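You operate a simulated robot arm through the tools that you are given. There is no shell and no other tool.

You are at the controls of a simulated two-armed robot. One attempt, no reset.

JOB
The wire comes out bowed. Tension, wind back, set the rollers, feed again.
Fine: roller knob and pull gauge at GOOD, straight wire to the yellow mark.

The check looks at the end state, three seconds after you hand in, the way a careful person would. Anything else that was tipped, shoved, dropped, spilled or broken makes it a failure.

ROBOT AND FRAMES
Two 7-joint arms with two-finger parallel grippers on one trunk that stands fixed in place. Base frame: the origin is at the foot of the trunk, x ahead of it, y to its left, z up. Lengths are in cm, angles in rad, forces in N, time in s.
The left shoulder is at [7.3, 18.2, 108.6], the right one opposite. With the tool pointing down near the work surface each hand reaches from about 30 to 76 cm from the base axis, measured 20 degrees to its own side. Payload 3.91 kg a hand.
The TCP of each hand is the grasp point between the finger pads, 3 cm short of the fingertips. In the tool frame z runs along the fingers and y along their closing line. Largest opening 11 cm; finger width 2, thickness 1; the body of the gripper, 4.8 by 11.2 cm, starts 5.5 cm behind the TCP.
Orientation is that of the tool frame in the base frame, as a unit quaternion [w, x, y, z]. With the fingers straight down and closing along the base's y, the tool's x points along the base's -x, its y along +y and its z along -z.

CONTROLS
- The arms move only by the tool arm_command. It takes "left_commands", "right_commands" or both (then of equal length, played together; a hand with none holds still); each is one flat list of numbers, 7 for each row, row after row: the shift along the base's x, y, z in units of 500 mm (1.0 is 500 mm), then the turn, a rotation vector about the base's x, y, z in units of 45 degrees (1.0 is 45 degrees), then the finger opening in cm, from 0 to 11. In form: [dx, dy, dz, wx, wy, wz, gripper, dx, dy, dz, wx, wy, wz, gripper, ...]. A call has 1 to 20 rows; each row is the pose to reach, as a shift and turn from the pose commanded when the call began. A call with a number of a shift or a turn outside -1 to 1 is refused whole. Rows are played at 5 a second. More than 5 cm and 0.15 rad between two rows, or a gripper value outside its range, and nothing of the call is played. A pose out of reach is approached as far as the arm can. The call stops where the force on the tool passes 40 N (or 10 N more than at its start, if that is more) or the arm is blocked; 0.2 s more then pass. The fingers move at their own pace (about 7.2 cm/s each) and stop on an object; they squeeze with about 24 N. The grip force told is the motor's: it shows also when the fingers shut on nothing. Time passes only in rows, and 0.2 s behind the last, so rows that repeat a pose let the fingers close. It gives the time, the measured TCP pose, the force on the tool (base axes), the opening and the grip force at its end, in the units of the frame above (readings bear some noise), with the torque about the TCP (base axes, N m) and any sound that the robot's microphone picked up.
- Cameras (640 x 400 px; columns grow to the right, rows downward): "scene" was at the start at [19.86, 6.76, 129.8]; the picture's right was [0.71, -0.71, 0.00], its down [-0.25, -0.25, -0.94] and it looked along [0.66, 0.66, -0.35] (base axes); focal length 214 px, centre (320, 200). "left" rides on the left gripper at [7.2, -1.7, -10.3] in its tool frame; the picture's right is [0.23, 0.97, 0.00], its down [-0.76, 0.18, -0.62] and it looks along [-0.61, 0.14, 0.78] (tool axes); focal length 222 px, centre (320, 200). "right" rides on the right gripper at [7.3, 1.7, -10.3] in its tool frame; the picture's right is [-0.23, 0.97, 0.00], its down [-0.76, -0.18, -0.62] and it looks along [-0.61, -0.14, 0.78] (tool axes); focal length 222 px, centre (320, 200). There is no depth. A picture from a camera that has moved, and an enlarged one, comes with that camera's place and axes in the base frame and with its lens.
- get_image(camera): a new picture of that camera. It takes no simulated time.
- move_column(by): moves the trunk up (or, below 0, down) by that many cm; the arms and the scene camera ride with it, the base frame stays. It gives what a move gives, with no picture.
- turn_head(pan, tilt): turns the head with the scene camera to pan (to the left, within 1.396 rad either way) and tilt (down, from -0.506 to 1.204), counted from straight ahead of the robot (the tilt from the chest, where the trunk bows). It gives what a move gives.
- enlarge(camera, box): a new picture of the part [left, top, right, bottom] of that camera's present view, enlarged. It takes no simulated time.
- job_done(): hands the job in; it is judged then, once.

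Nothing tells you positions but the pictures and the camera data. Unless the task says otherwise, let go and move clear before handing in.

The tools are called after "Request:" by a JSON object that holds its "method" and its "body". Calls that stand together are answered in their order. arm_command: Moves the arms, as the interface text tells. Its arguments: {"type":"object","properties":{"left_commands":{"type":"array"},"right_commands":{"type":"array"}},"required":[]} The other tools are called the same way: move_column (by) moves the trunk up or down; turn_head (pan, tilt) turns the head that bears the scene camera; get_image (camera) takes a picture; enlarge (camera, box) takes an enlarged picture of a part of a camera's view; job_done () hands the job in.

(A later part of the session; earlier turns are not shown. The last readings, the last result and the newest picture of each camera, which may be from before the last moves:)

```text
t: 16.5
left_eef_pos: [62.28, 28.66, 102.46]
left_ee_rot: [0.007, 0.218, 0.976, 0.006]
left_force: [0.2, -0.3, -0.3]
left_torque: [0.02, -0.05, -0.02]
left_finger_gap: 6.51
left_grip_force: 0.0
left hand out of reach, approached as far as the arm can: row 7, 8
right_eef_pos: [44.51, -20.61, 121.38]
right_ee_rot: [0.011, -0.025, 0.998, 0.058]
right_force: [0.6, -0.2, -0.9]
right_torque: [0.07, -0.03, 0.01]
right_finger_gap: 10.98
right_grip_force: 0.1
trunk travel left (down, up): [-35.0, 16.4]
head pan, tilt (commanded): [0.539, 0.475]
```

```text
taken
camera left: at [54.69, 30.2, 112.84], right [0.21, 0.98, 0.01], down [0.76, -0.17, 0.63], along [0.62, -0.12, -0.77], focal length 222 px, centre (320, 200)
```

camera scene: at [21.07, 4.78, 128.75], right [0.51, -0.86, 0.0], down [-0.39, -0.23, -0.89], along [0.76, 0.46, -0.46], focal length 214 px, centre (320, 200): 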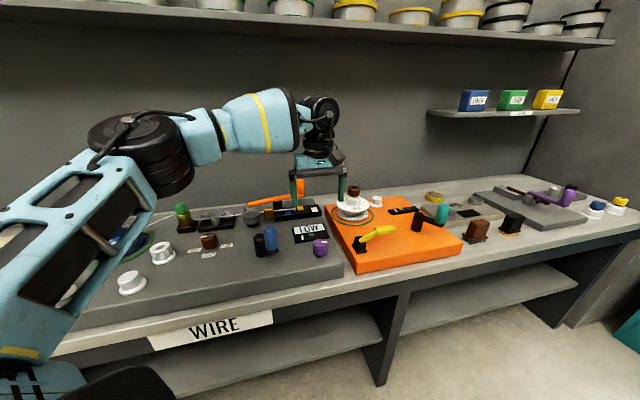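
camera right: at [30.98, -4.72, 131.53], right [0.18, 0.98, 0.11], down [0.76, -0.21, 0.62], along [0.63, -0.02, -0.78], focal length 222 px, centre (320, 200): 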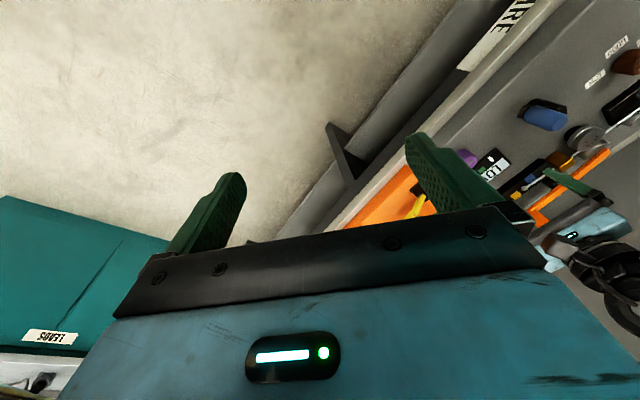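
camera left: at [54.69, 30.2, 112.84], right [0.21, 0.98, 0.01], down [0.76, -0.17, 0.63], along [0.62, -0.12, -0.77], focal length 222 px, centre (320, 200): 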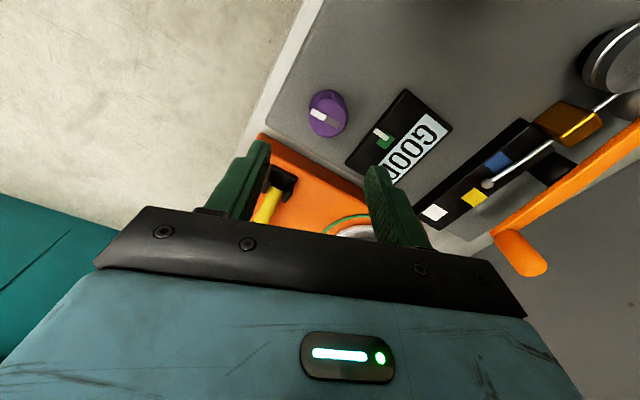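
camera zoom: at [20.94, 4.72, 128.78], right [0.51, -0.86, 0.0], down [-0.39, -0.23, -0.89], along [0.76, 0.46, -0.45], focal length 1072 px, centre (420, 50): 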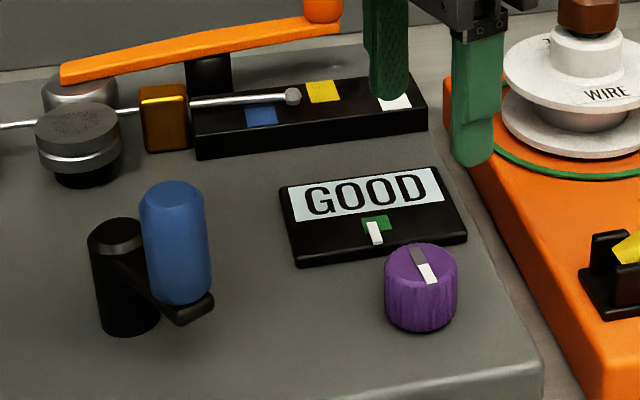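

The pull gauge shows GOOD and the wire tip is still between blue and yellow. Next is the blue crank: handle near (52.2, 37.9) with its top at z≈98, pivot near (53.7, 43.9). I'll move over it while unwinding the wrist.

Request:
{"method": "arm_command", "body": {"left_commands": [-0.02, 0.02, 0.02, 0, 0, 0.14, 7, -0.05, 0.05, 0.04, 0, 0, 0.28, 7, -0.08, 0.08, 0.05, 0, 0, 0.42, 7, -0.11, 0.11, 0.05, 0, 0, 0.56, 7, -0.14, 0.14, 0.05, 0, 0, 0.7, 7, -0.17, 0.165, 0.05, 0, 0, 0.84, 7, -0.2, 0.185, 0.05, 0, 0, 1.0, 7, -0.2, 0.185, 0.05, 0, 0, 1.0, 7]}}

Request:
{"method": "get_image", "body": {"camera": "left"}}

Request:
{"method": "get_image", "body": {"camera": "scene"}}

```text
t: 18.3
left_eef_pos: [52.41, 38.23, 104.94]
left_ee_rot: [0.004, -0.172, 0.985, 0.007]
left_force: [-0.5, 0.3, -0.1]
left_torque: [-0.03, -0.01, 0.0]
left_finger_gap: 7.0
left_grip_force: 0.1
right_eef_pos: [44.64, -20.39, 121.37]
right_ee_rot: [0.01, -0.025, 0.998, 0.057]
right_force: [0.5, -0.1, 0.0]
right_torque: [-0.01, -0.01, 0.01]
right_finger_gap: 11.01
right_grip_force: 0.0
trunk travel left (down, up): [-35.0, 16.4]
head pan, tilt (commanded): [0.539, 0.475]
```

```text
taken
camera left: at [46.04, 33.93, 115.17], right [-0.54, 0.84, 0.01], down [0.65, 0.42, 0.63], along [0.53, 0.35, -0.77], focal length 222 px, centre (320, 200)
```

left: 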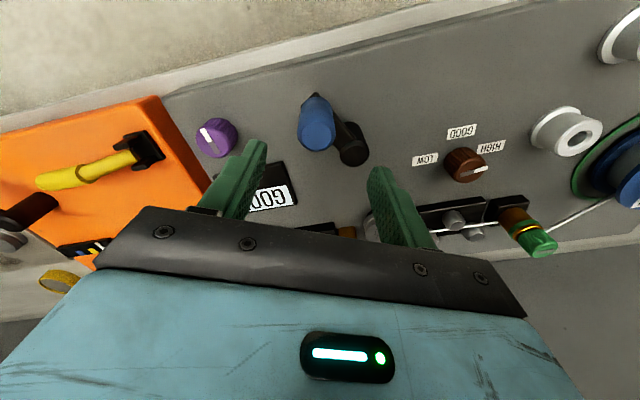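

```text
taken
camera scene: at [21.14, 4.88, 128.73], right [0.51, -0.86, 0.0], down [-0.39, -0.23, -0.89], along [0.76, 0.46, -0.46], focal length 214 px, centre (320, 200)
```

scene: 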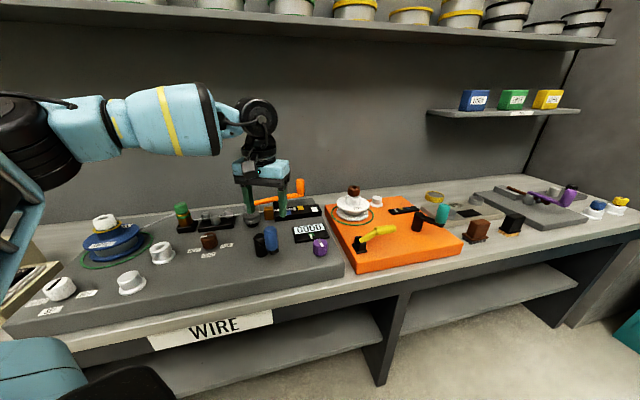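

Request:
{"method": "enlarge", "body": {"camera": "left", "box": [270, 70, 398, 190]}}

Request:
{"method": "enlarge", "body": {"camera": "left", "box": [400, 90, 600, 260]}}

Request:
{"method": "enlarge", "body": {"camera": "scene", "box": [230, 190, 350, 270]}}

```text
3.33 times, centred on (334, 130) of left
camera zoom: at [46.04, 33.93, 115.17], right [-0.54, 0.84, 0.01], down [0.65, 0.42, 0.63], along [0.53, 0.35, -0.77], focal length 740 px, centre (273, 433)
```

zoom: 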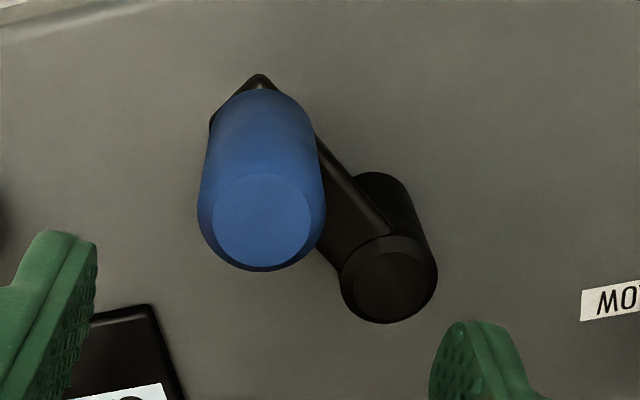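

```text
2.35 times, centred on (500, 175) of left
camera zoom: at [46.04, 33.93, 115.17], right [-0.54, 0.84, 0.01], down [0.65, 0.42, 0.63], along [0.53, 0.35, -0.77], focal length 523 px, centre (-104, 259)
```

zoom: 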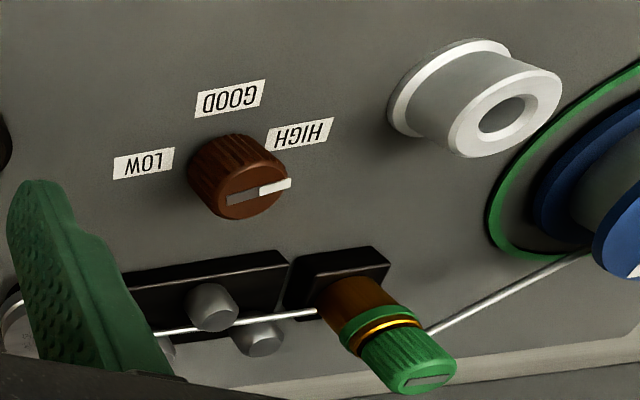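

```text
5.00 times, centred on (290, 230) of scene
camera zoom: at [21.14, 4.88, 128.73], right [0.51, -0.86, 0.0], down [-0.39, -0.23, -0.89], along [0.76, 0.46, -0.46], focal length 1072 px, centre (470, 50)
```

zoom: 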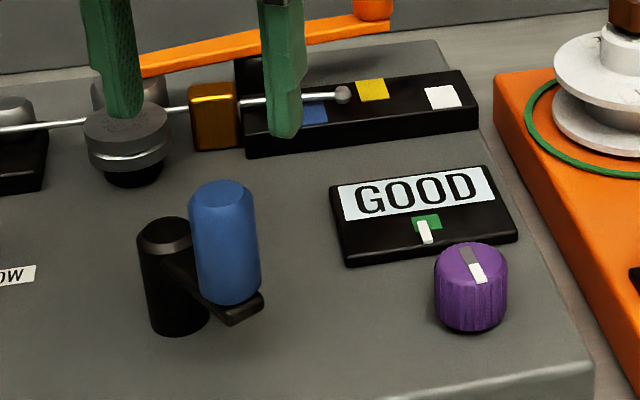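

The handle top is at (52.25, 37.85) and the pivot at (53.8, 43.9), giving a crank radius of about 6.2 cm. I'll descend around the handle with the opening kept narrow to clear the pivot post, then close.

Request:
{"method": "arm_command", "body": {"left_commands": [-0.003, -0.007, 0.0, 0, 0, 0, 5.6, -0.003, -0.007, -0.06, 0, 0, 0, 5.6, -0.003, -0.007, -0.12, 0, 0, 0, 5.6, -0.003, -0.007, -0.18, 0, 0, 0, 5.6, -0.003, -0.007, -0.18, 0, 0, 0, 5.6]}}

Request:
{"method": "arm_command", "body": {"left_commands": [0, 0, 0, 0, 0, 0, 4.5, 0, 0, 0, 0, 0, 0, 3, 0, 0, 0, 0, 0, 0, 1.5, 0, 0, 0, 0, 0, 0, 1.5, 0, 0, 0, 0, 0, 0, 1.5]}}

Request:
{"method": "get_image", "body": {"camera": "left"}}

Request:
{"method": "enlarge", "body": {"camera": "scene", "box": [230, 190, 350, 270]}}

```text
t: 19.5
left_eef_pos: [52.31, 37.88, 95.87]
left_ee_rot: [0.003, -0.171, 0.985, 0.008]
left_force: [0.3, -0.4, 0.3]
left_torque: [0.02, -0.02, 0.0]
left_finger_gap: 5.62
left_grip_force: 0.1
right_eef_pos: [44.7, -20.42, 121.31]
right_ee_rot: [0.01, -0.025, 0.998, 0.057]
right_force: [0.1, 0.9, 0.9]
right_torque: [0.02, 0.02, -0.03]
right_finger_gap: 11.01
right_grip_force: 0.0
trunk travel left (down, up): [-35.0, 16.4]
head pan, tilt (commanded): [0.539, 0.475]
```

```text
t: 20.7
left_eef_pos: [52.38, 38.02, 96.0]
left_ee_rot: [0.004, -0.171, 0.985, 0.006]
left_force: [-0.9, -1.9, -3.1]
left_torque: [-2.25, -0.7, -0.01]
left_finger_gap: 3.16
left_grip_force: 45.2
right_eef_pos: [44.73, -20.35, 121.28]
right_ee_rot: [0.009, -0.025, 0.998, 0.057]
right_force: [0.5, 0.3, -0.3]
right_torque: [-0.01, 0.02, 0.01]
right_finger_gap: 11.0
right_grip_force: 0.0
trunk travel left (down, up): [-35.0, 16.4]
head pan, tilt (commanded): [0.539, 0.475]
```

```text
taken
camera left: at [45.97, 33.68, 106.22], right [-0.54, 0.84, 0.01], down [0.65, 0.42, 0.63], along [0.53, 0.35, -0.77], focal length 222 px, centre (320, 200)
```

left: 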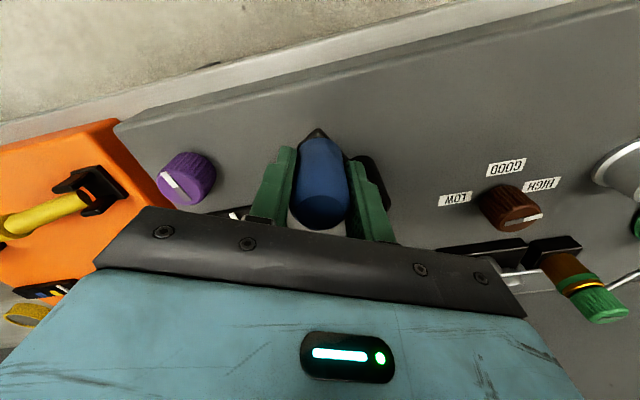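

```text
5.00 times, centred on (290, 230) of scene
camera zoom: at [21.13, 4.91, 128.73], right [0.51, -0.86, 0.0], down [-0.39, -0.23, -0.89], along [0.76, 0.46, -0.46], focal length 1072 px, centre (470, 50)
```

zoom: 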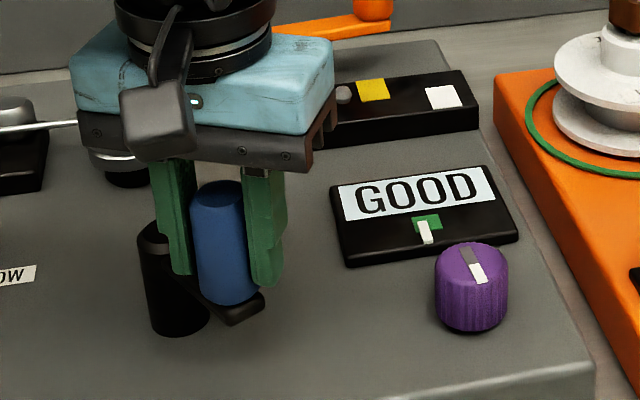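

The handle is gripped. I'll correct the slight hand tilt and try turning the crank about 30° counter-clockwise to see which way the wire tip goes.

Request:
{"method": "arm_command", "body": {"left_commands": [0, 0, 0, -0.017, 0.007, 0, 1.5, 0.021, -0.0031, 0, -0.017, 0.007, 0, 1.5, 0.0423, -0.0026, 0, -0.017, 0.007, 0, 1.5, 0.0631, 0.0017, 0, -0.017, 0.007, 0, 1.5, 0.0631, 0.0017, 0, -0.017, 0.007, 0, 1.5]}}

Request:
{"method": "get_image", "body": {"camera": "left"}}

Request:
{"method": "enlarge", "body": {"camera": "scene", "box": [230, 190, 350, 270]}}

```text
t: 21.9
left_eef_pos: [55.47, 37.82, 95.94]
left_ee_rot: [0.0, -0.171, 0.985, 0.0]
left_force: [-0.3, -7.7, 0.0]
left_torque: [-1.57, 1.01, 0.03]
left_finger_gap: 3.12
left_grip_force: 44.9
right_eef_pos: [44.69, -20.47, 121.3]
right_ee_rot: [0.01, -0.025, 0.998, 0.057]
right_force: [-0.1, -0.3, -0.1]
right_torque: [0.0, -0.02, 0.01]
right_finger_gap: 10.98
right_grip_force: 0.0
trunk travel left (down, up): [-35.0, 16.4]
head pan, tilt (commanded): [0.539, 0.475]
```

```text
taken
camera left: at [49.09, 33.74, 106.32], right [-0.54, 0.84, 0.0], down [0.66, 0.42, 0.62], along [0.52, 0.34, -0.78], focal length 222 px, centre (320, 200)
```

left: 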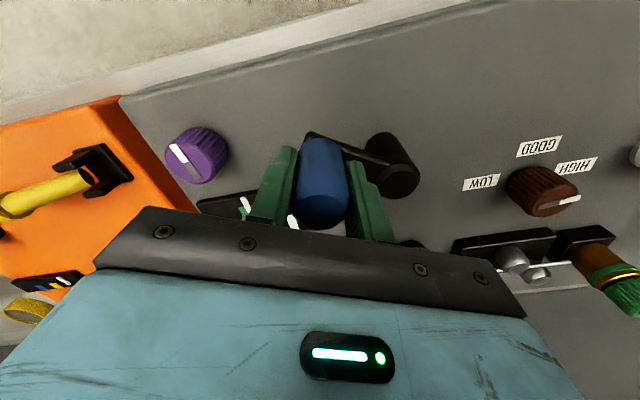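

```text
5.00 times, centred on (290, 230) of scene
camera zoom: at [21.12, 4.8, 128.74], right [0.51, -0.86, 0.0], down [-0.39, -0.23, -0.89], along [0.76, 0.46, -0.46], focal length 1072 px, centre (470, 50)
```

zoom: 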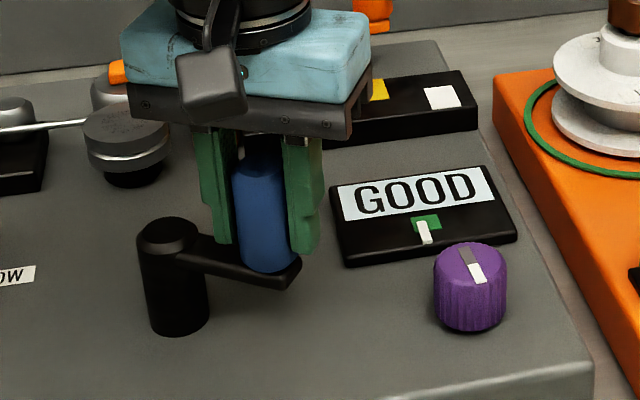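

The crank turned freely, but the hand hides the wire tip. I'll carry on another 60° counter-clockwise and look again.

Request:
{"method": "arm_command", "body": {"left_commands": [0.0221, 0.0054, 0, 0, 0, 0, 1.5, 0.041, 0.0159, 0, 0, 0, 0, 1.5, 0.0578, 0.0295, 0, 0, 0, 0, 1.5, 0.072, 0.0458, 0, 0, 0, 0, 1.5, 0.0832, 0.0643, 0, 0, 0, 0, 1.5, 0.0909, 0.0845, 0, 0, 0, 0, 1.5, 0.0909, 0.0845, 0, 0, 0, 0, 1.5]}}

Request:
{"method": "get_image", "body": {"camera": "left"}}

Request:
{"method": "enlarge", "body": {"camera": "scene", "box": [200, 180, 350, 270]}}

```text
t: 23.5
left_eef_pos: [60.25, 42.13, 95.93]
left_ee_rot: [0.001, -0.17, 0.985, 0.001]
left_force: [17.5, -6.7, 6.9]
left_torque: [-1.52, 0.73, 0.02]
left_finger_gap: 3.13
left_grip_force: 44.9
right_eef_pos: [44.84, -20.57, 121.32]
right_ee_rot: [0.008, -0.025, 0.998, 0.056]
right_force: [-0.3, 0.5, 0.1]
right_torque: [0.02, -0.02, -0.01]
right_finger_gap: 10.99
right_grip_force: 0.1
trunk travel left (down, up): [-35.0, 16.4]
head pan, tilt (commanded): [0.539, 0.475]
```

```text
taken
camera left: at [53.82, 37.96, 106.29], right [-0.54, 0.84, 0.0], down [0.66, 0.42, 0.63], along [0.53, 0.34, -0.78], focal length 222 px, centre (320, 200)
```

left: 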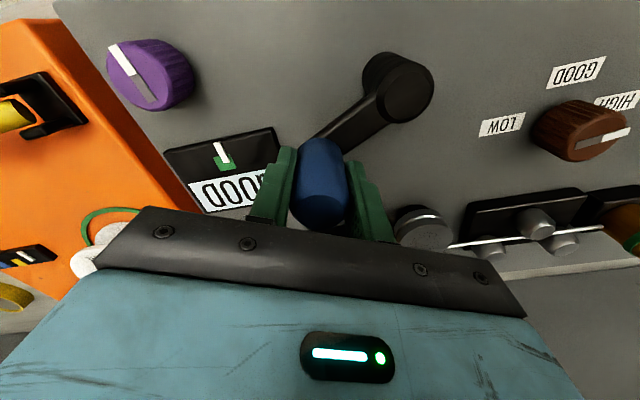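

```text
4.27 times, centred on (275, 225) of scene
camera zoom: at [21.29, 4.78, 128.72], right [0.51, -0.86, 0.0], down [-0.39, -0.23, -0.89], along [0.76, 0.46, -0.46], focal length 915 px, centre (512, 93)
```

zoom: 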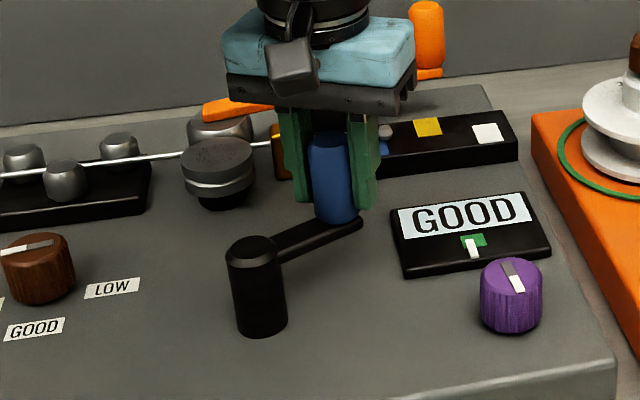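

Counter-clockwise winds the wire back: the tip has come left about 1.7 cm and is almost over the blue mark. I'll continue about 60° along the refined circle and check again.

Request:
{"method": "arm_command", "body": {"left_commands": [0.0102, 0.0196, 0, 0, 0, 0, 1.5, 0.011, 0.0412, 0, 0, 0, 0, 1.5, 0.008, 0.0626, 0, 0, 0, 0, 1.5, 0.0014, 0.0832, 0, 0, 0, 0, 1.5, -0.0088, 0.1024, 0, 0, 0, 0, 1.5, -0.0222, 0.1194, 0, 0, 0, 0, 1.5, -0.0222, 0.1194, 0, 0, 0, 0, 1.5]}}

Request:
{"method": "get_image", "body": {"camera": "left"}}

Request:
{"method": "enlarge", "body": {"camera": "scene", "box": [200, 180, 350, 270]}}

```text
t: 25.1
left_eef_pos: [58.96, 48.4, 95.97]
left_ee_rot: [0.004, -0.172, 0.985, 0.002]
left_force: [20.7, 16.0, 19.6]
left_torque: [-1.01, -0.52, 0.0]
left_finger_gap: 3.16
left_grip_force: 45.6
right_eef_pos: [44.92, -20.3, 121.43]
right_ee_rot: [0.01, -0.025, 0.998, 0.056]
right_force: [-1.4, -0.1, -0.7]
right_torque: [-0.02, -0.01, -0.01]
right_finger_gap: 11.02
right_grip_force: 0.2
trunk travel left (down, up): [-35.0, 16.4]
head pan, tilt (commanded): [0.539, 0.475]
```

```text
taken
camera left: at [52.6, 44.25, 106.26], right [-0.54, 0.84, 0.0], down [0.65, 0.42, 0.63], along [0.53, 0.34, -0.78], focal length 222 px, centre (320, 200)
```

left: 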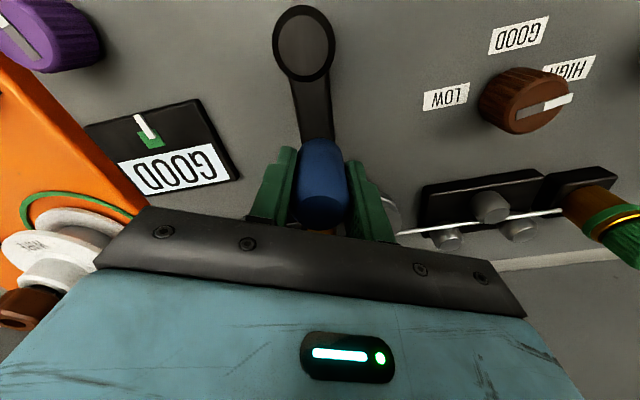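

```text
4.27 times, centred on (275, 225) of scene
camera zoom: at [21.21, 4.98, 128.72], right [0.51, -0.86, 0.0], down [-0.39, -0.23, -0.89], along [0.76, 0.46, -0.46], focal length 915 px, centre (512, 93)
```

zoom: 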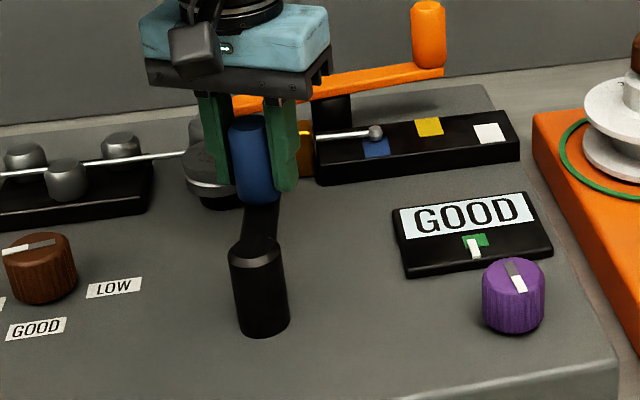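

The tip is now right over the blue mark. I'll refit the circle (centre ≈(54.2, 44.15), R≈6.4) because the hand is being pushed outward, and wind back about 70° further for margin.

Request:
{"method": "arm_command", "body": {"left_commands": [-0.014, 0.021, 0.004, 0, 0, 0, 1.5, -0.0328, 0.0332, 0.004, 0, 0, 0, 1.5, -0.0534, 0.042, 0.004, 0, 0, 0, 1.5, -0.0752, 0.047, 0.004, 0, 0, 0, 1.5, -0.0974, 0.0482, 0.004, 0, 0, 0, 1.5, -0.1196, 0.0454, 0.004, 0, 0, 0, 1.5, -0.1196, 0.0454, 0.004, 0, 0, 0, 1.5]}}

Request:
{"method": "get_image", "body": {"camera": "left"}}

Request:
{"method": "enlarge", "body": {"camera": "scene", "box": [200, 180, 350, 270]}}

```text
t: 26.7
left_eef_pos: [52.83, 50.53, 95.91]
left_ee_rot: [-0.002, -0.171, 0.985, 0.001]
left_force: [-2.0, 9.5, -1.0]
left_torque: [-0.98, -0.03, 0.03]
left_finger_gap: 3.12
left_grip_force: 45.2
right_eef_pos: [44.57, -20.28, 121.4]
right_ee_rot: [0.01, -0.024, 0.998, 0.056]
right_force: [0.1, -0.3, -0.1]
right_torque: [-0.01, -0.02, 0.0]
right_finger_gap: 11.01
right_grip_force: 0.1
trunk travel left (down, up): [-35.0, 16.4]
head pan, tilt (commanded): [0.539, 0.475]
```

```text
taken
camera left: at [46.45, 46.44, 106.3], right [-0.54, 0.84, 0.0], down [0.66, 0.42, 0.62], along [0.52, 0.34, -0.78], focal length 222 px, centre (320, 200)
```

left: 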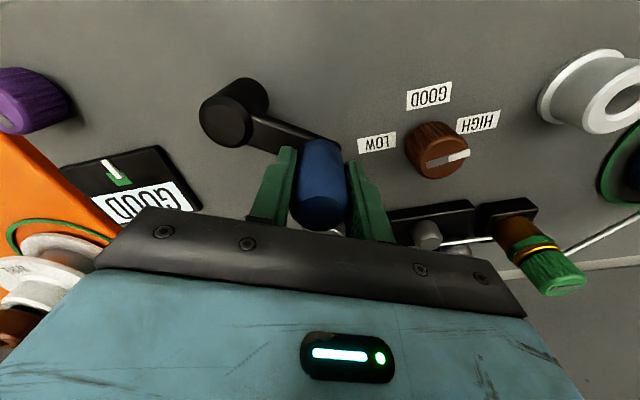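

```text
4.27 times, centred on (275, 225) of scene
camera zoom: at [21.1, 5.04, 128.73], right [0.51, -0.86, 0.0], down [-0.39, -0.24, -0.89], along [0.76, 0.46, -0.46], focal length 915 px, centre (512, 93)
```

zoom: 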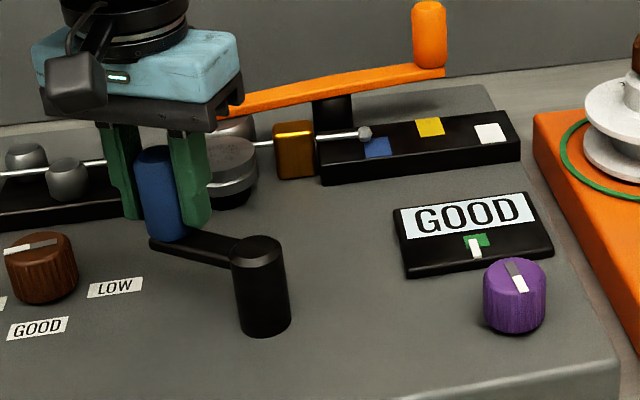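

Tension stays GOOD and the tip is now at the left edge of the blue mark. I'll wind about 58° more so it is clearly behind blue, which also moves the handle away from the brown knob.

Request:
{"method": "arm_command", "body": {"left_commands": [-0.0214, -0.0066, 0, 0, 0, 0, 1.5, -0.0414, -0.0168, 0, 0, 0, 0, 1.5, -0.0594, -0.0302, 0, 0, 0, 0, 1.5, -0.0746, -0.0466, 0, 0, 0, 0, 1.5, -0.0868, -0.0654, 0, 0, 0, 0, 1.5, -0.094, -0.0816, 0, 0, 0, 0, 1.5, -0.094, -0.0816, 0, 0, 0, 0, 1.5]}}

Request:
{"method": "get_image", "body": {"camera": "left"}}

Request:
{"method": "enlarge", "body": {"camera": "scene", "box": [200, 180, 350, 270]}}

```text
t: 28.3
left_eef_pos: [48.03, 46.44, 95.87]
left_ee_rot: [-0.002, -0.172, 0.985, 0.0]
left_force: [-18.8, 7.8, -15.6]
left_torque: [-0.91, -0.48, -0.02]
left_finger_gap: 3.12
left_grip_force: 45.4
right_eef_pos: [44.48, -20.2, 121.42]
right_ee_rot: [0.01, -0.025, 0.998, 0.056]
right_force: [-0.1, 0.0, -0.2]
right_torque: [-0.01, 0.03, 0.01]
right_finger_gap: 10.99
right_grip_force: 0.1
trunk travel left (down, up): [-35.0, 16.4]
head pan, tilt (commanded): [0.539, 0.475]
```

```text
taken
camera left: at [41.59, 42.34, 106.31], right [-0.54, 0.84, 0.0], down [0.66, 0.42, 0.62], along [0.52, 0.34, -0.78], focal length 222 px, centre (320, 200)
```

left: 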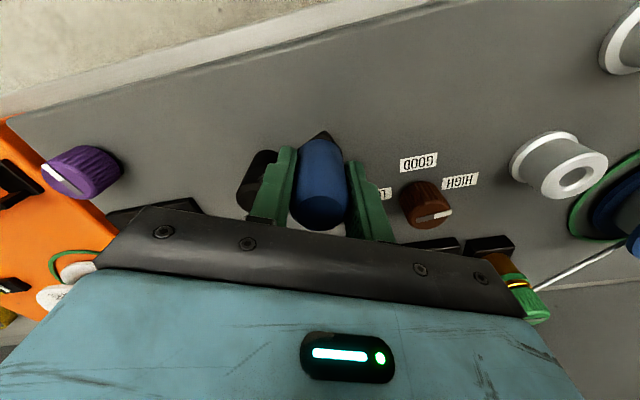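

```text
4.27 times, centred on (275, 225) of scene
camera zoom: at [20.97, 5.09, 128.75], right [0.51, -0.86, 0.0], down [-0.39, -0.24, -0.89], along [0.76, 0.46, -0.46], focal length 915 px, centre (512, 93)
```

zoom: 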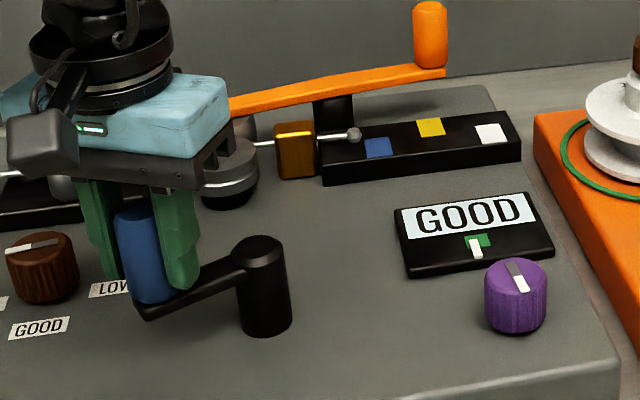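

The tip is now clearly behind the blue mark. I'll release the crank, rise, and go over the brown roller knob at about (48.2, 59.9).

Request:
{"method": "arm_command", "body": {"left_commands": [0, 0, 0, 0, 0, 0, 3.5, 0, 0, 0, 0, 0, 0, 5.2, 0, 0, 0, 0, 0, 0, 5.4, 0, 0, 0.05, 0, 0, 0, 5.4, 0, 0, 0.11, 0, 0, 0, 5.4, 0, 0, 0.17, 0, 0, 0, 5.4, 0, 0.08, 0.17, 0, 0, 0, 6, 0, 0.16, 0.17, 0, 0, 0, 7, 0, 0.23, 0.17, 0, 0, 0, 7, 0, 0.265, 0.17, 0, 0, 0, 7, 0, 0.265, 0.17, 0, 0, 0, 7]}}

Request:
{"method": "get_image", "body": {"camera": "left"}}

Request:
{"method": "get_image", "body": {"camera": "scene"}}

```text
t: 30.7
left_eef_pos: [48.18, 59.6, 104.57]
left_ee_rot: [0.0, -0.171, 0.985, 0.001]
left_force: [-0.6, -0.5, 0.4]
left_torque: [0.0, -0.04, 0.02]
left_finger_gap: 6.98
left_grip_force: 0.1
right_eef_pos: [44.8, -20.39, 121.3]
right_ee_rot: [0.01, -0.025, 0.998, 0.057]
right_force: [-0.5, 0.2, 0.5]
right_torque: [-0.01, -0.03, -0.01]
right_finger_gap: 11.0
right_grip_force: 0.1
trunk travel left (down, up): [-35.0, 16.4]
head pan, tilt (commanded): [0.539, 0.475]
```

```text
taken
camera left: at [41.82, 55.47, 114.93], right [-0.54, 0.84, 0.0], down [0.66, 0.42, 0.62], along [0.52, 0.34, -0.78], focal length 222 px, centre (320, 200)
```

left: 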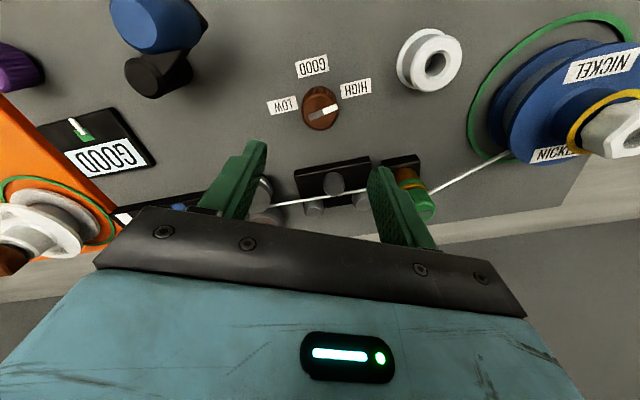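

```text
taken
camera scene: at [21.11, 4.89, 128.74], right [0.51, -0.86, 0.0], down [-0.39, -0.23, -0.89], along [0.76, 0.46, -0.46], focal length 214 px, centre (320, 200)
```

scene: 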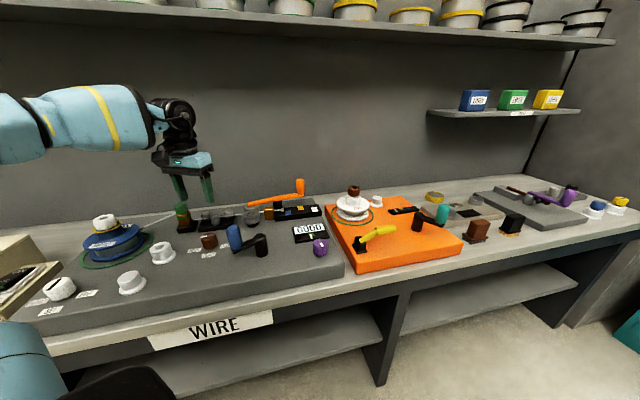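

Request:
{"method": "enlarge", "body": {"camera": "left", "box": [260, 40, 388, 140]}}

Request:
{"method": "enlarge", "body": {"camera": "scene", "box": [180, 190, 340, 270]}}

```text
4.00 times, centred on (324, 90) of left
camera zoom: at [41.82, 55.47, 114.93], right [-0.54, 0.84, 0.0], down [0.66, 0.42, 0.62], along [0.52, 0.34, -0.78], focal length 888 px, centre (304, 640)
```

zoom: 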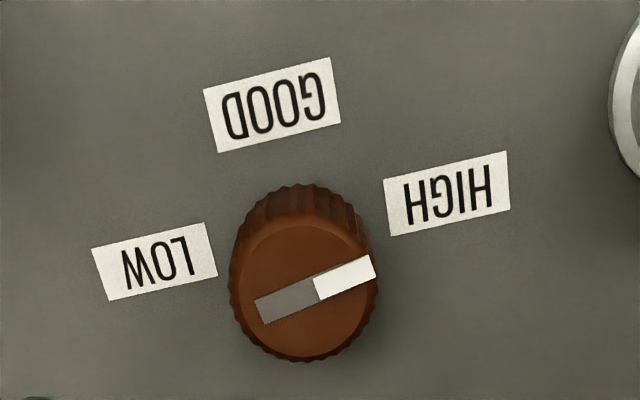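

```text
4.00 times, centred on (260, 230) of scene
camera zoom: at [21.11, 4.89, 128.74], right [0.51, -0.86, 0.0], down [-0.39, -0.23, -0.89], along [0.76, 0.46, -0.46], focal length 858 px, centre (560, 80)
```

zoom: 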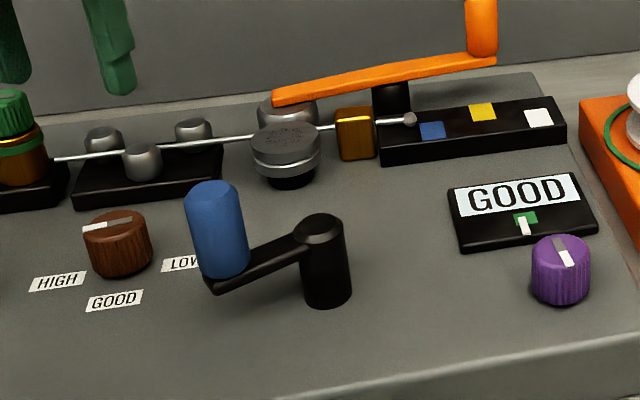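

The pointer is at azimuth ≈142° and the GOOD label at ≈225°, so the brown knob needs about +82° counter-clockwise. I'll descend onto it and grip.

Request:
{"method": "arm_command", "body": {"left_commands": [0.005, 0, -0.07, 0, 0, 0, 7, 0.005, 0, -0.14, 0, 0, 0, 7, 0.005, 0, -0.21, 0, 0, 0, 7, 0.005, 0, -0.25, 0, 0, 0, 7, 0.005, 0, -0.277, 0, 0, 0, 7, 0.005, 0, -0.277, 0, 0, 0, 5, 0.005, 0, -0.277, 0, 0, 0, 3, 0.005, 0, -0.277, 0, 0, 0, 2, 0.005, 0, -0.277, 0, 0, 0, 2, 0.005, 0, -0.277, 0, 0, 0, 2]}}

Request:
{"method": "get_image", "body": {"camera": "left"}}

Request:
{"method": "enlarge", "body": {"camera": "scene", "box": [160, 190, 280, 270]}}

```text
t: 32.9
left_eef_pos: [48.38, 59.72, 90.61]
left_ee_rot: [0.0, -0.171, 0.985, 0.001]
left_force: [-2.2, 14.5, 3.8]
left_torque: [0.24, -0.13, 0.01]
left_finger_gap: 4.14
left_grip_force: 45.6
right_eef_pos: [44.63, -20.26, 121.47]
right_ee_rot: [0.011, -0.025, 0.998, 0.055]
right_force: [-0.2, 0.2, -0.5]
right_torque: [0.04, -0.04, 0.03]
right_finger_gap: 11.01
right_grip_force: 0.0
trunk travel left (down, up): [-35.0, 16.4]
head pan, tilt (commanded): [0.539, 0.475]
```

```text
taken
camera left: at [42.04, 55.61, 101.06], right [-0.54, 0.84, 0.0], down [0.66, 0.42, 0.62], along [0.52, 0.34, -0.78], focal length 222 px, centre (320, 200)
```

left: 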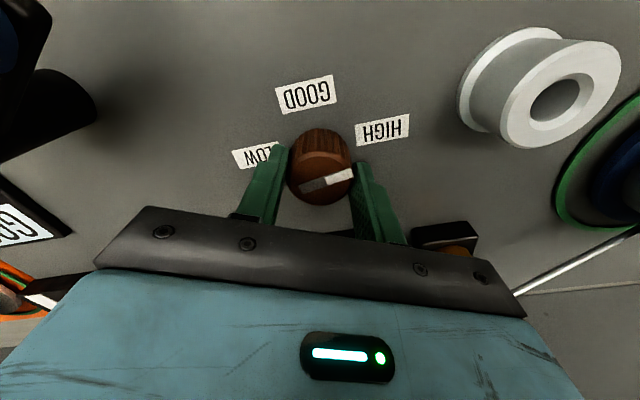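

```text
5.00 times, centred on (220, 230) of scene
camera zoom: at [21.06, 5.02, 128.74], right [0.51, -0.86, 0.0], down [-0.39, -0.24, -0.89], along [0.76, 0.46, -0.46], focal length 1072 px, centre (820, 50)
```

zoom: 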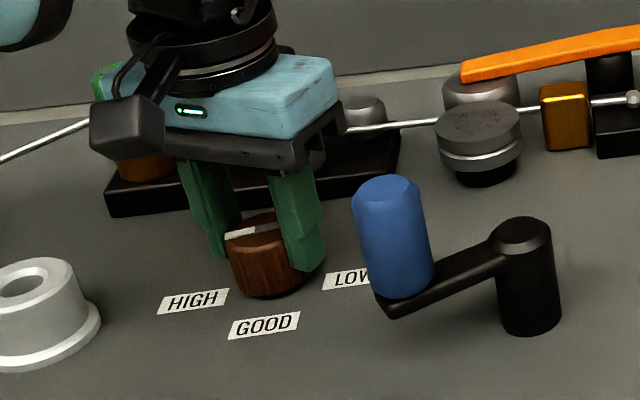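

The brown knob is held. I'll turn it counter-clockwise in two stages, beginning with about 43°.

Request:
{"method": "arm_command", "body": {"left_commands": [0, 0.002, 0, 0, 0, 0.1, 2, 0, 0.003, 0, 0, 0, 0.2, 2, 0, 0.003, 0, 0, 0, 0.3, 2, 0, 0.003, 0, 0, 0, 0.4, 2, 0, 0.003, 0, 0, 0, 0.5, 2, 0, 0.003, 0, 0, 0, 0.6, 2, 0, 0.003, 0, 0, 0, 0.7, 2, 0, 0.003, 0, 0, 0, 0.8, 2, 0, 0.003, 0, 0, 0, 0.9, 2, 0, 0.003, 0, 0, 0, 0.95, 2, 0, 0.003, 0, 0, 0, 0.95, 2]}}

Request:
{"method": "get_image", "body": {"camera": "left"}}

Request:
{"method": "enlarge", "body": {"camera": "scene", "box": [160, 190, 280, 270]}}

```text
t: 35.3
left_eef_pos: [48.38, 59.66, 90.78]
left_ee_rot: [-0.001, -0.519, 0.855, 0.001]
left_force: [-0.4, 2.5, -4.4]
left_torque: [-0.6, -0.47, 0.01]
left_finger_gap: 4.15
left_grip_force: 44.7
right_eef_pos: [44.72, -20.39, 121.32]
right_ee_rot: [0.01, -0.025, 0.998, 0.055]
right_force: [0.5, 0.0, -0.5]
right_torque: [0.02, 0.0, -0.02]
right_finger_gap: 10.99
right_grip_force: 0.1
trunk travel left (down, up): [-35.0, 16.4]
head pan, tilt (commanded): [0.539, 0.475]
```

```text
taken
camera left: at [46.49, 52.45, 101.07], right [-0.97, 0.25, 0.0], down [0.2, 0.76, 0.62], along [0.15, 0.6, -0.78], focal length 222 px, centre (320, 200)
```

left: 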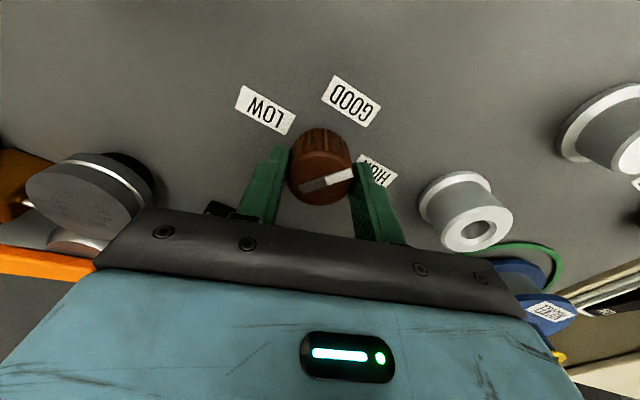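

```text
5.00 times, centred on (220, 230) of scene
camera zoom: at [21.14, 4.95, 128.73], right [0.51, -0.86, 0.0], down [-0.39, -0.23, -0.89], along [0.76, 0.46, -0.46], focal length 1072 px, centre (820, 50)
```

zoom: 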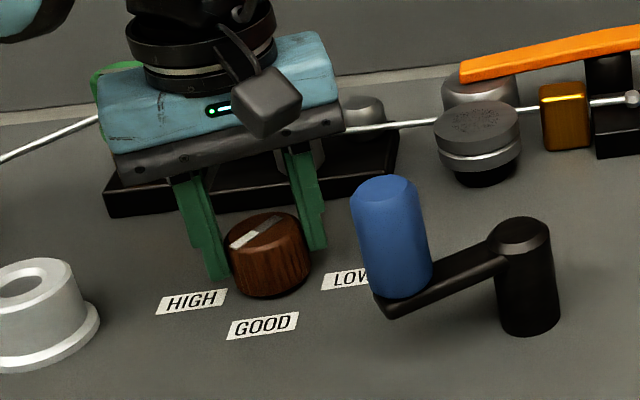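

The knob follows the hand exactly. I'll do the remaining ~40° to GOOD.

Request:
{"method": "arm_command", "body": {"left_commands": [0, 0, 0, 0, 0, 0.1, 2, 0, 0, 0, 0, 0, 0.2, 2, 0, 0, 0, 0, 0, 0.3, 2, 0, 0, 0, 0, 0, 0.4, 2, 0, 0, 0, 0, 0, 0.5, 2, 0, 0, 0, 0, 0, 0.6, 2, 0, 0, 0, 0, 0, 0.7, 2, 0, 0, 0, 0, 0, 0.8, 2, 0, 0, 0, 0, 0, 0.885, 2, 0, 0, 0, 0, 0, 0.885, 2]}}

Request:
{"method": "get_image", "body": {"camera": "left"}}

Request:
{"method": "enlarge", "body": {"camera": "scene", "box": [160, 190, 280, 270]}}

```text
t: 37.5
left_eef_pos: [48.52, 59.76, 90.69]
left_ee_rot: [0.001, 0.779, -0.627, -0.001]
left_force: [-1.6, -3.3, -8.4]
left_torque: [0.04, -0.84, 0.01]
left_finger_gap: 4.14
left_grip_force: 45.1
right_eef_pos: [44.86, -20.37, 121.36]
right_ee_rot: [0.01, -0.025, 0.998, 0.056]
right_force: [0.2, 0.2, -0.7]
right_torque: [-0.02, 0.01, 0.0]
right_finger_gap: 10.99
right_grip_force: 0.0
trunk travel left (down, up): [-35.0, 16.4]
head pan, tilt (commanded): [0.539, 0.475]
```

```text
taken
camera left: at [51.57, 52.95, 101.07], right [-0.9, -0.43, 0.0], down [-0.33, 0.71, 0.62], along [-0.27, 0.56, -0.78], focal length 222 px, centre (320, 200)
```

left: 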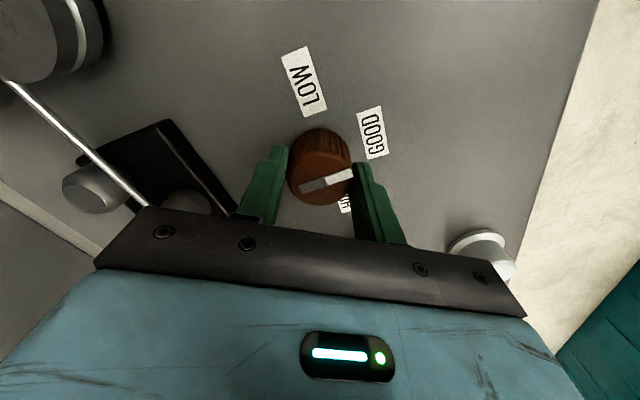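

```text
5.00 times, centred on (220, 230) of scene
camera zoom: at [21.15, 4.91, 128.73], right [0.51, -0.86, 0.0], down [-0.39, -0.23, -0.89], along [0.76, 0.46, -0.46], focal length 1072 px, centre (820, 50)
```

zoom: 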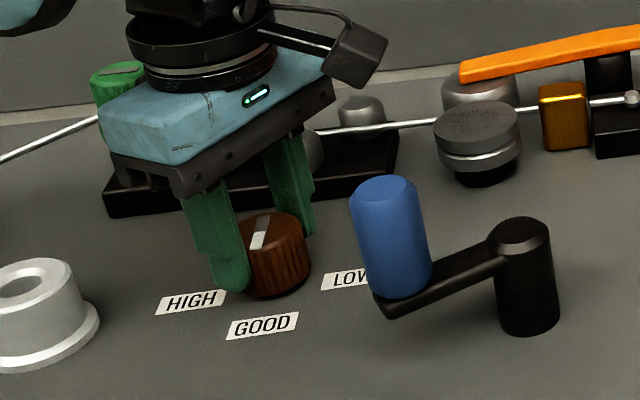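

The pointer should now be at about 225°, in line with GOOD. I'll release, rise and verify.

Request:
{"method": "arm_command", "body": {"left_commands": [0, 0, 0, 0, 0, 0, 4.3, 0, 0, 0, 0, 0, 0, 5.5, 0, 0, 0, 0, 0, 0, 6.5, 0, 0, 0.06, 0, 0, 0, 6.5, 0, 0, 0.14, 0, 0, 0, 6.5, 0, 0, 0.22, 0, 0, 0, 6.5, 0, 0, 0.28, 0, 0, 0, 6.5, 0, 0, 0.28, 0, 0, 0, 6.5]}}

Request:
{"method": "get_image", "body": {"camera": "left"}}

Request:
{"method": "enlarge", "body": {"camera": "scene", "box": [160, 190, 320, 270]}}

```text
t: 39.3
left_eef_pos: [48.37, 59.78, 104.7]
left_ee_rot: [0.0, 0.778, -0.628, 0.0]
left_force: [0.4, 0.0, -0.3]
left_torque: [0.01, -0.03, -0.01]
left_finger_gap: 6.49
left_grip_force: 0.1
right_eef_pos: [44.71, -20.44, 121.33]
right_ee_rot: [0.01, -0.025, 0.998, 0.056]
right_force: [0.3, -0.3, 0.3]
right_torque: [0.0, -0.01, -0.03]
right_finger_gap: 11.0
right_grip_force: 0.1
trunk travel left (down, up): [-35.0, 16.4]
head pan, tilt (commanded): [0.539, 0.475]
```

```text
taken
camera left: at [51.51, 52.95, 115.14], right [-0.9, -0.43, 0.0], down [-0.33, 0.71, 0.62], along [-0.27, 0.56, -0.78], focal length 222 px, centre (320, 200)
```

left: 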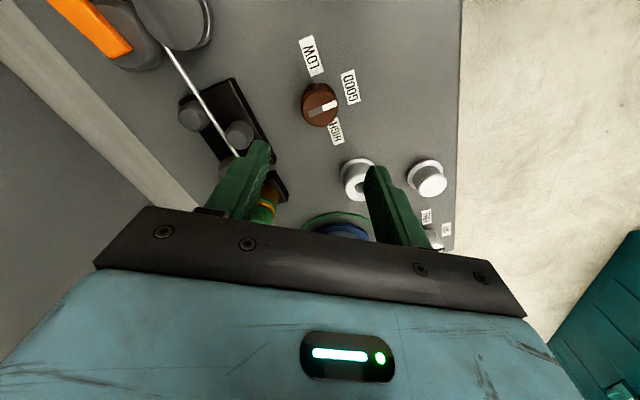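

```text
4.00 times, centred on (240, 230) of scene
camera zoom: at [21.13, 4.91, 128.73], right [0.51, -0.86, 0.0], down [-0.39, -0.23, -0.89], along [0.76, 0.46, -0.46], focal length 858 px, centre (640, 80)
```

zoom: 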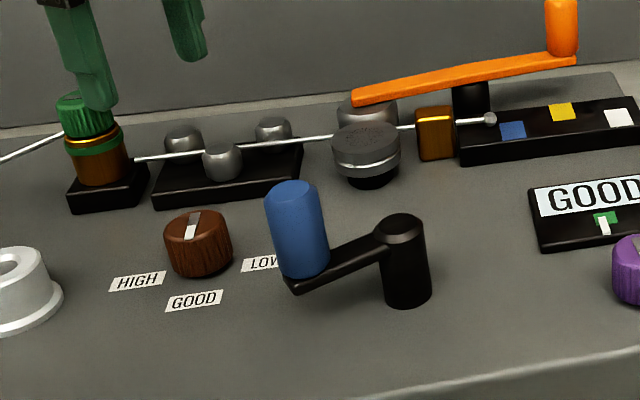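

Request:
{"method": "enlarge", "body": {"camera": "left", "box": [270, 30, 380, 150]}}

Request:
{"method": "enlarge", "body": {"camera": "scene", "box": [240, 190, 340, 250]}}

```text
3.33 times, centred on (325, 90) of left
camera zoom: at [51.51, 52.95, 115.14], right [-0.9, -0.43, 0.0], down [-0.33, 0.71, 0.62], along [-0.27, 0.56, -0.78], focal length 740 px, centre (303, 567)
```

zoom: 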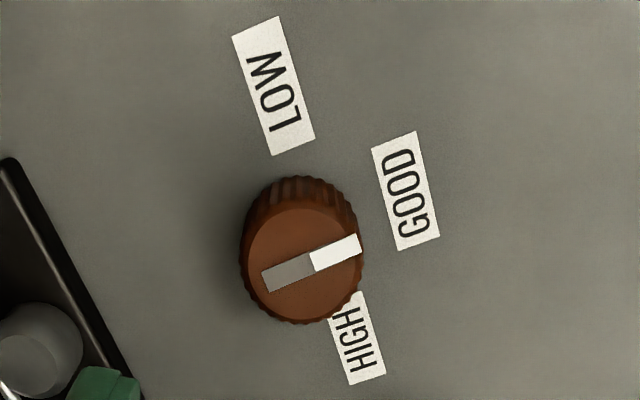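

```text
6.40 times, centred on (290, 220) of scene
camera zoom: at [21.13, 4.91, 128.73], right [0.51, -0.86, 0.0], down [-0.39, -0.23, -0.89], along [0.76, 0.46, -0.46], focal length 1373 px, centre (512, 72)
```

zoom: 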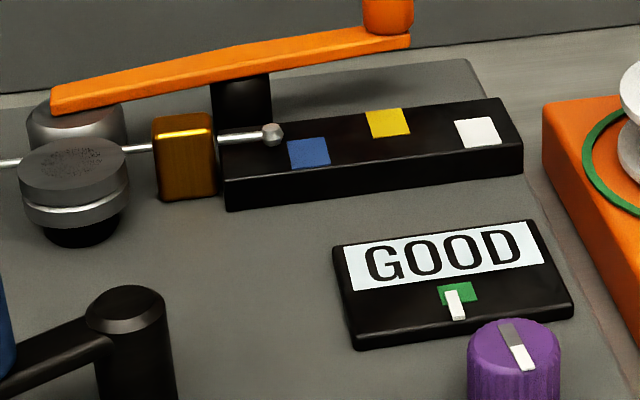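

The roller knob points at GOOD (within about 2° of the label) and the gauge still reads GOOD. Next I feed: about 6.9 cm forward, which is about 418° clockwise. I'll turn the wrist back and go over the handle.

Request:
{"method": "arm_command", "body": {"left_commands": [0, -0.03, 0.005, 0, 0, -0.12, 6, 0, -0.07, 0.005, 0, 0, -0.25, 6, 0, -0.11, 0.005, 0, 0, -0.38, 6, -0.002, -0.15, 0.005, 0, 0, -0.51, 6, -0.004, -0.19, 0.005, 0, 0, -0.64, 6, -0.008, -0.23, 0.005, 0, 0, -0.77, 6, -0.012, -0.268, 0.005, 0, 0, -0.9, 6, -0.012, -0.268, 0.005, 0, 0, -0.9, 6]}}

Request:
{"method": "arm_command", "body": {"left_commands": [0, 0, 0, 0, 0, -0.13, 6, 0, 0, 0, 0, 0, -0.26, 6, 0, 0, 0, 0, 0, -0.39, 6, 0, 0, 0, 0, 0, -0.52, 6, 0, 0, 0, 0, 0, -0.65, 6, 0, 0, 0, 0, 0, -0.78, 6, 0, 0, 0, 0, 0, -0.9, 6, 0, 0, 0, 0, 0, -0.9, 6]}}

Request:
{"method": "get_image", "body": {"camera": "left"}}

Request:
{"method": "enlarge", "body": {"camera": "left", "box": [240, 40, 400, 180]}}

```text
t: 41.1
left_eef_pos: [47.85, 46.23, 104.91]
left_ee_rot: [0.0, -0.513, 0.859, 0.002]
left_force: [-0.7, -0.8, 0.4]
left_torque: [-0.03, -0.02, 0.02]
left_finger_gap: 6.0
left_grip_force: 0.0
right_eef_pos: [44.67, -20.45, 121.31]
right_ee_rot: [0.01, -0.025, 0.998, 0.057]
right_force: [-0.4, -0.6, 0.4]
right_torque: [-0.03, -0.01, -0.02]
right_finger_gap: 11.0
right_grip_force: 0.0
trunk travel left (down, up): [-35.0, 16.4]
head pan, tilt (commanded): [0.539, 0.475]
```

```text
t: 42.9
left_eef_pos: [47.85, 46.28, 104.98]
left_ee_rot: [0.001, -0.182, 0.983, 0.002]
left_force: [-0.5, -0.6, 0.7]
left_torque: [-0.01, 0.0, 0.02]
left_finger_gap: 5.99
left_grip_force: 0.0
right_eef_pos: [44.63, -20.43, 121.28]
right_ee_rot: [0.01, -0.026, 0.998, 0.056]
right_force: [-0.4, -0.1, 0.1]
right_torque: [0.03, -0.01, -0.02]
right_finger_gap: 11.0
right_grip_force: 0.1
trunk travel left (down, up): [-35.0, 16.4]
head pan, tilt (commanded): [0.539, 0.475]
```

```text
taken
camera left: at [41.61, 42.02, 115.35], right [-0.56, 0.83, 0.0], down [0.65, 0.44, 0.62], along [0.51, 0.35, -0.78], focal length 222 px, centre (320, 200)
```

left: 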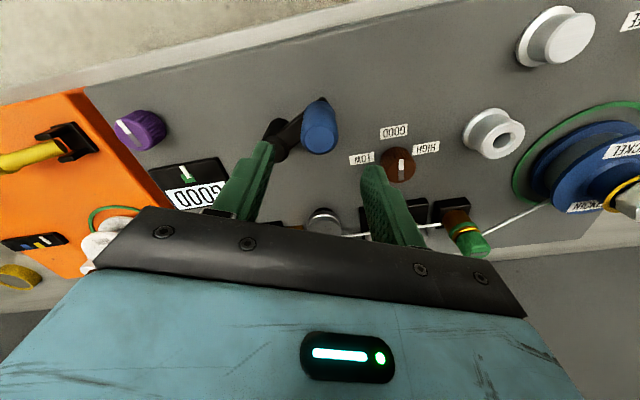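

```text
2.86 times, centred on (320, 110) of left
camera zoom: at [41.61, 42.02, 115.35], right [-0.56, 0.83, 0.0], down [0.65, 0.44, 0.62], along [0.51, 0.35, -0.78], focal length 635 px, centre (320, 457)
```

zoom: 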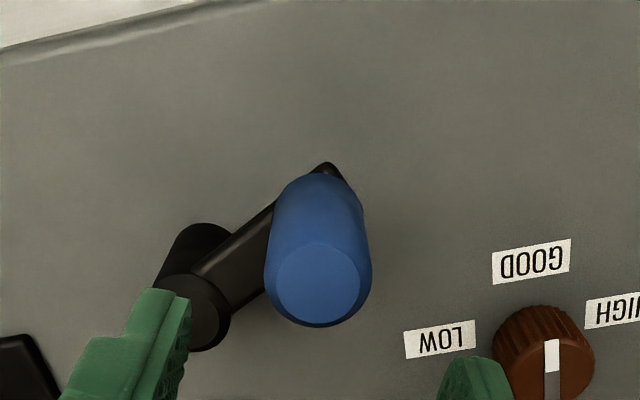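

The handle is at about (47.8, 46.1), right under the hand. Refitting all the earlier points gives circle centre (54.1, 44.2) and R≈6.48. I'll descend and grip.

Request:
{"method": "arm_command", "body": {"left_commands": [0.0032, 0.0028, -0.01, 0, 0, 0, 5.6, 0.0032, 0.0028, -0.07, 0, 0, 0, 5.6, 0.0032, 0.0028, -0.13, 0, 0, 0, 5.6, 0.0032, 0.0028, -0.18, 0, 0, 0, 5.6, 0.0032, 0.0028, -0.18, 0, 0, 0, 4.5, 0.0032, 0.0028, -0.18, 0, 0, 0, 3, 0.0032, 0.0028, -0.18, 0, 0, 0, 1.5, 0.0032, 0.0028, -0.18, 0, 0, 0, 1.5, 0.0032, 0.0028, -0.18, 0, 0, 0, 1.5]}}

Request:
{"method": "get_image", "body": {"camera": "left"}}

Request:
{"method": "enlarge", "body": {"camera": "scene", "box": [240, 190, 340, 250]}}

```text
t: 44.9
left_eef_pos: [48.17, 46.5, 95.84]
left_ee_rot: [0.0, -0.185, 0.983, 0.001]
left_force: [4.7, -3.1, -3.7]
left_torque: [-1.23, -0.35, 0.0]
left_finger_gap: 3.14
left_grip_force: 44.7
right_eef_pos: [44.67, -20.4, 121.31]
right_ee_rot: [0.01, -0.026, 0.998, 0.056]
right_force: [0.5, 0.9, 0.1]
right_torque: [-0.03, 0.02, -0.01]
right_finger_gap: 11.01
right_grip_force: 0.1
trunk travel left (down, up): [-35.0, 16.4]
head pan, tilt (commanded): [0.539, 0.475]
```

```text
taken
camera left: at [41.83, 42.24, 106.33], right [-0.56, 0.83, 0.0], down [0.65, 0.44, 0.62], along [0.51, 0.35, -0.78], focal length 222 px, centre (320, 200)
```

left: 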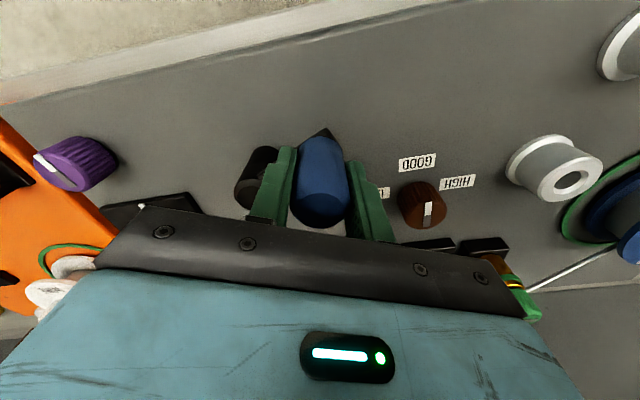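

```text
6.40 times, centred on (290, 220) of scene
camera zoom: at [21.2, 4.89, 128.72], right [0.51, -0.86, 0.0], down [-0.39, -0.23, -0.89], along [0.76, 0.46, -0.46], focal length 1373 px, centre (512, 72)
```

zoom: 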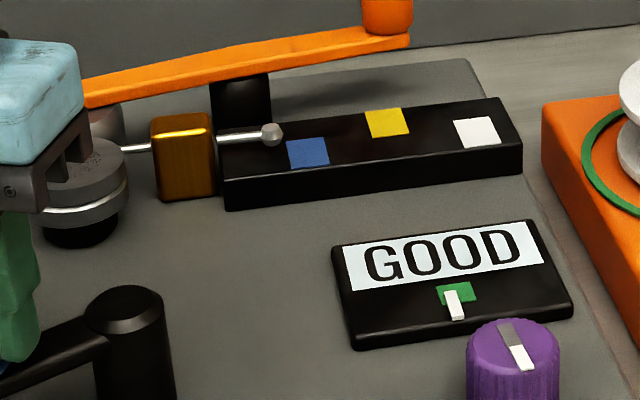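

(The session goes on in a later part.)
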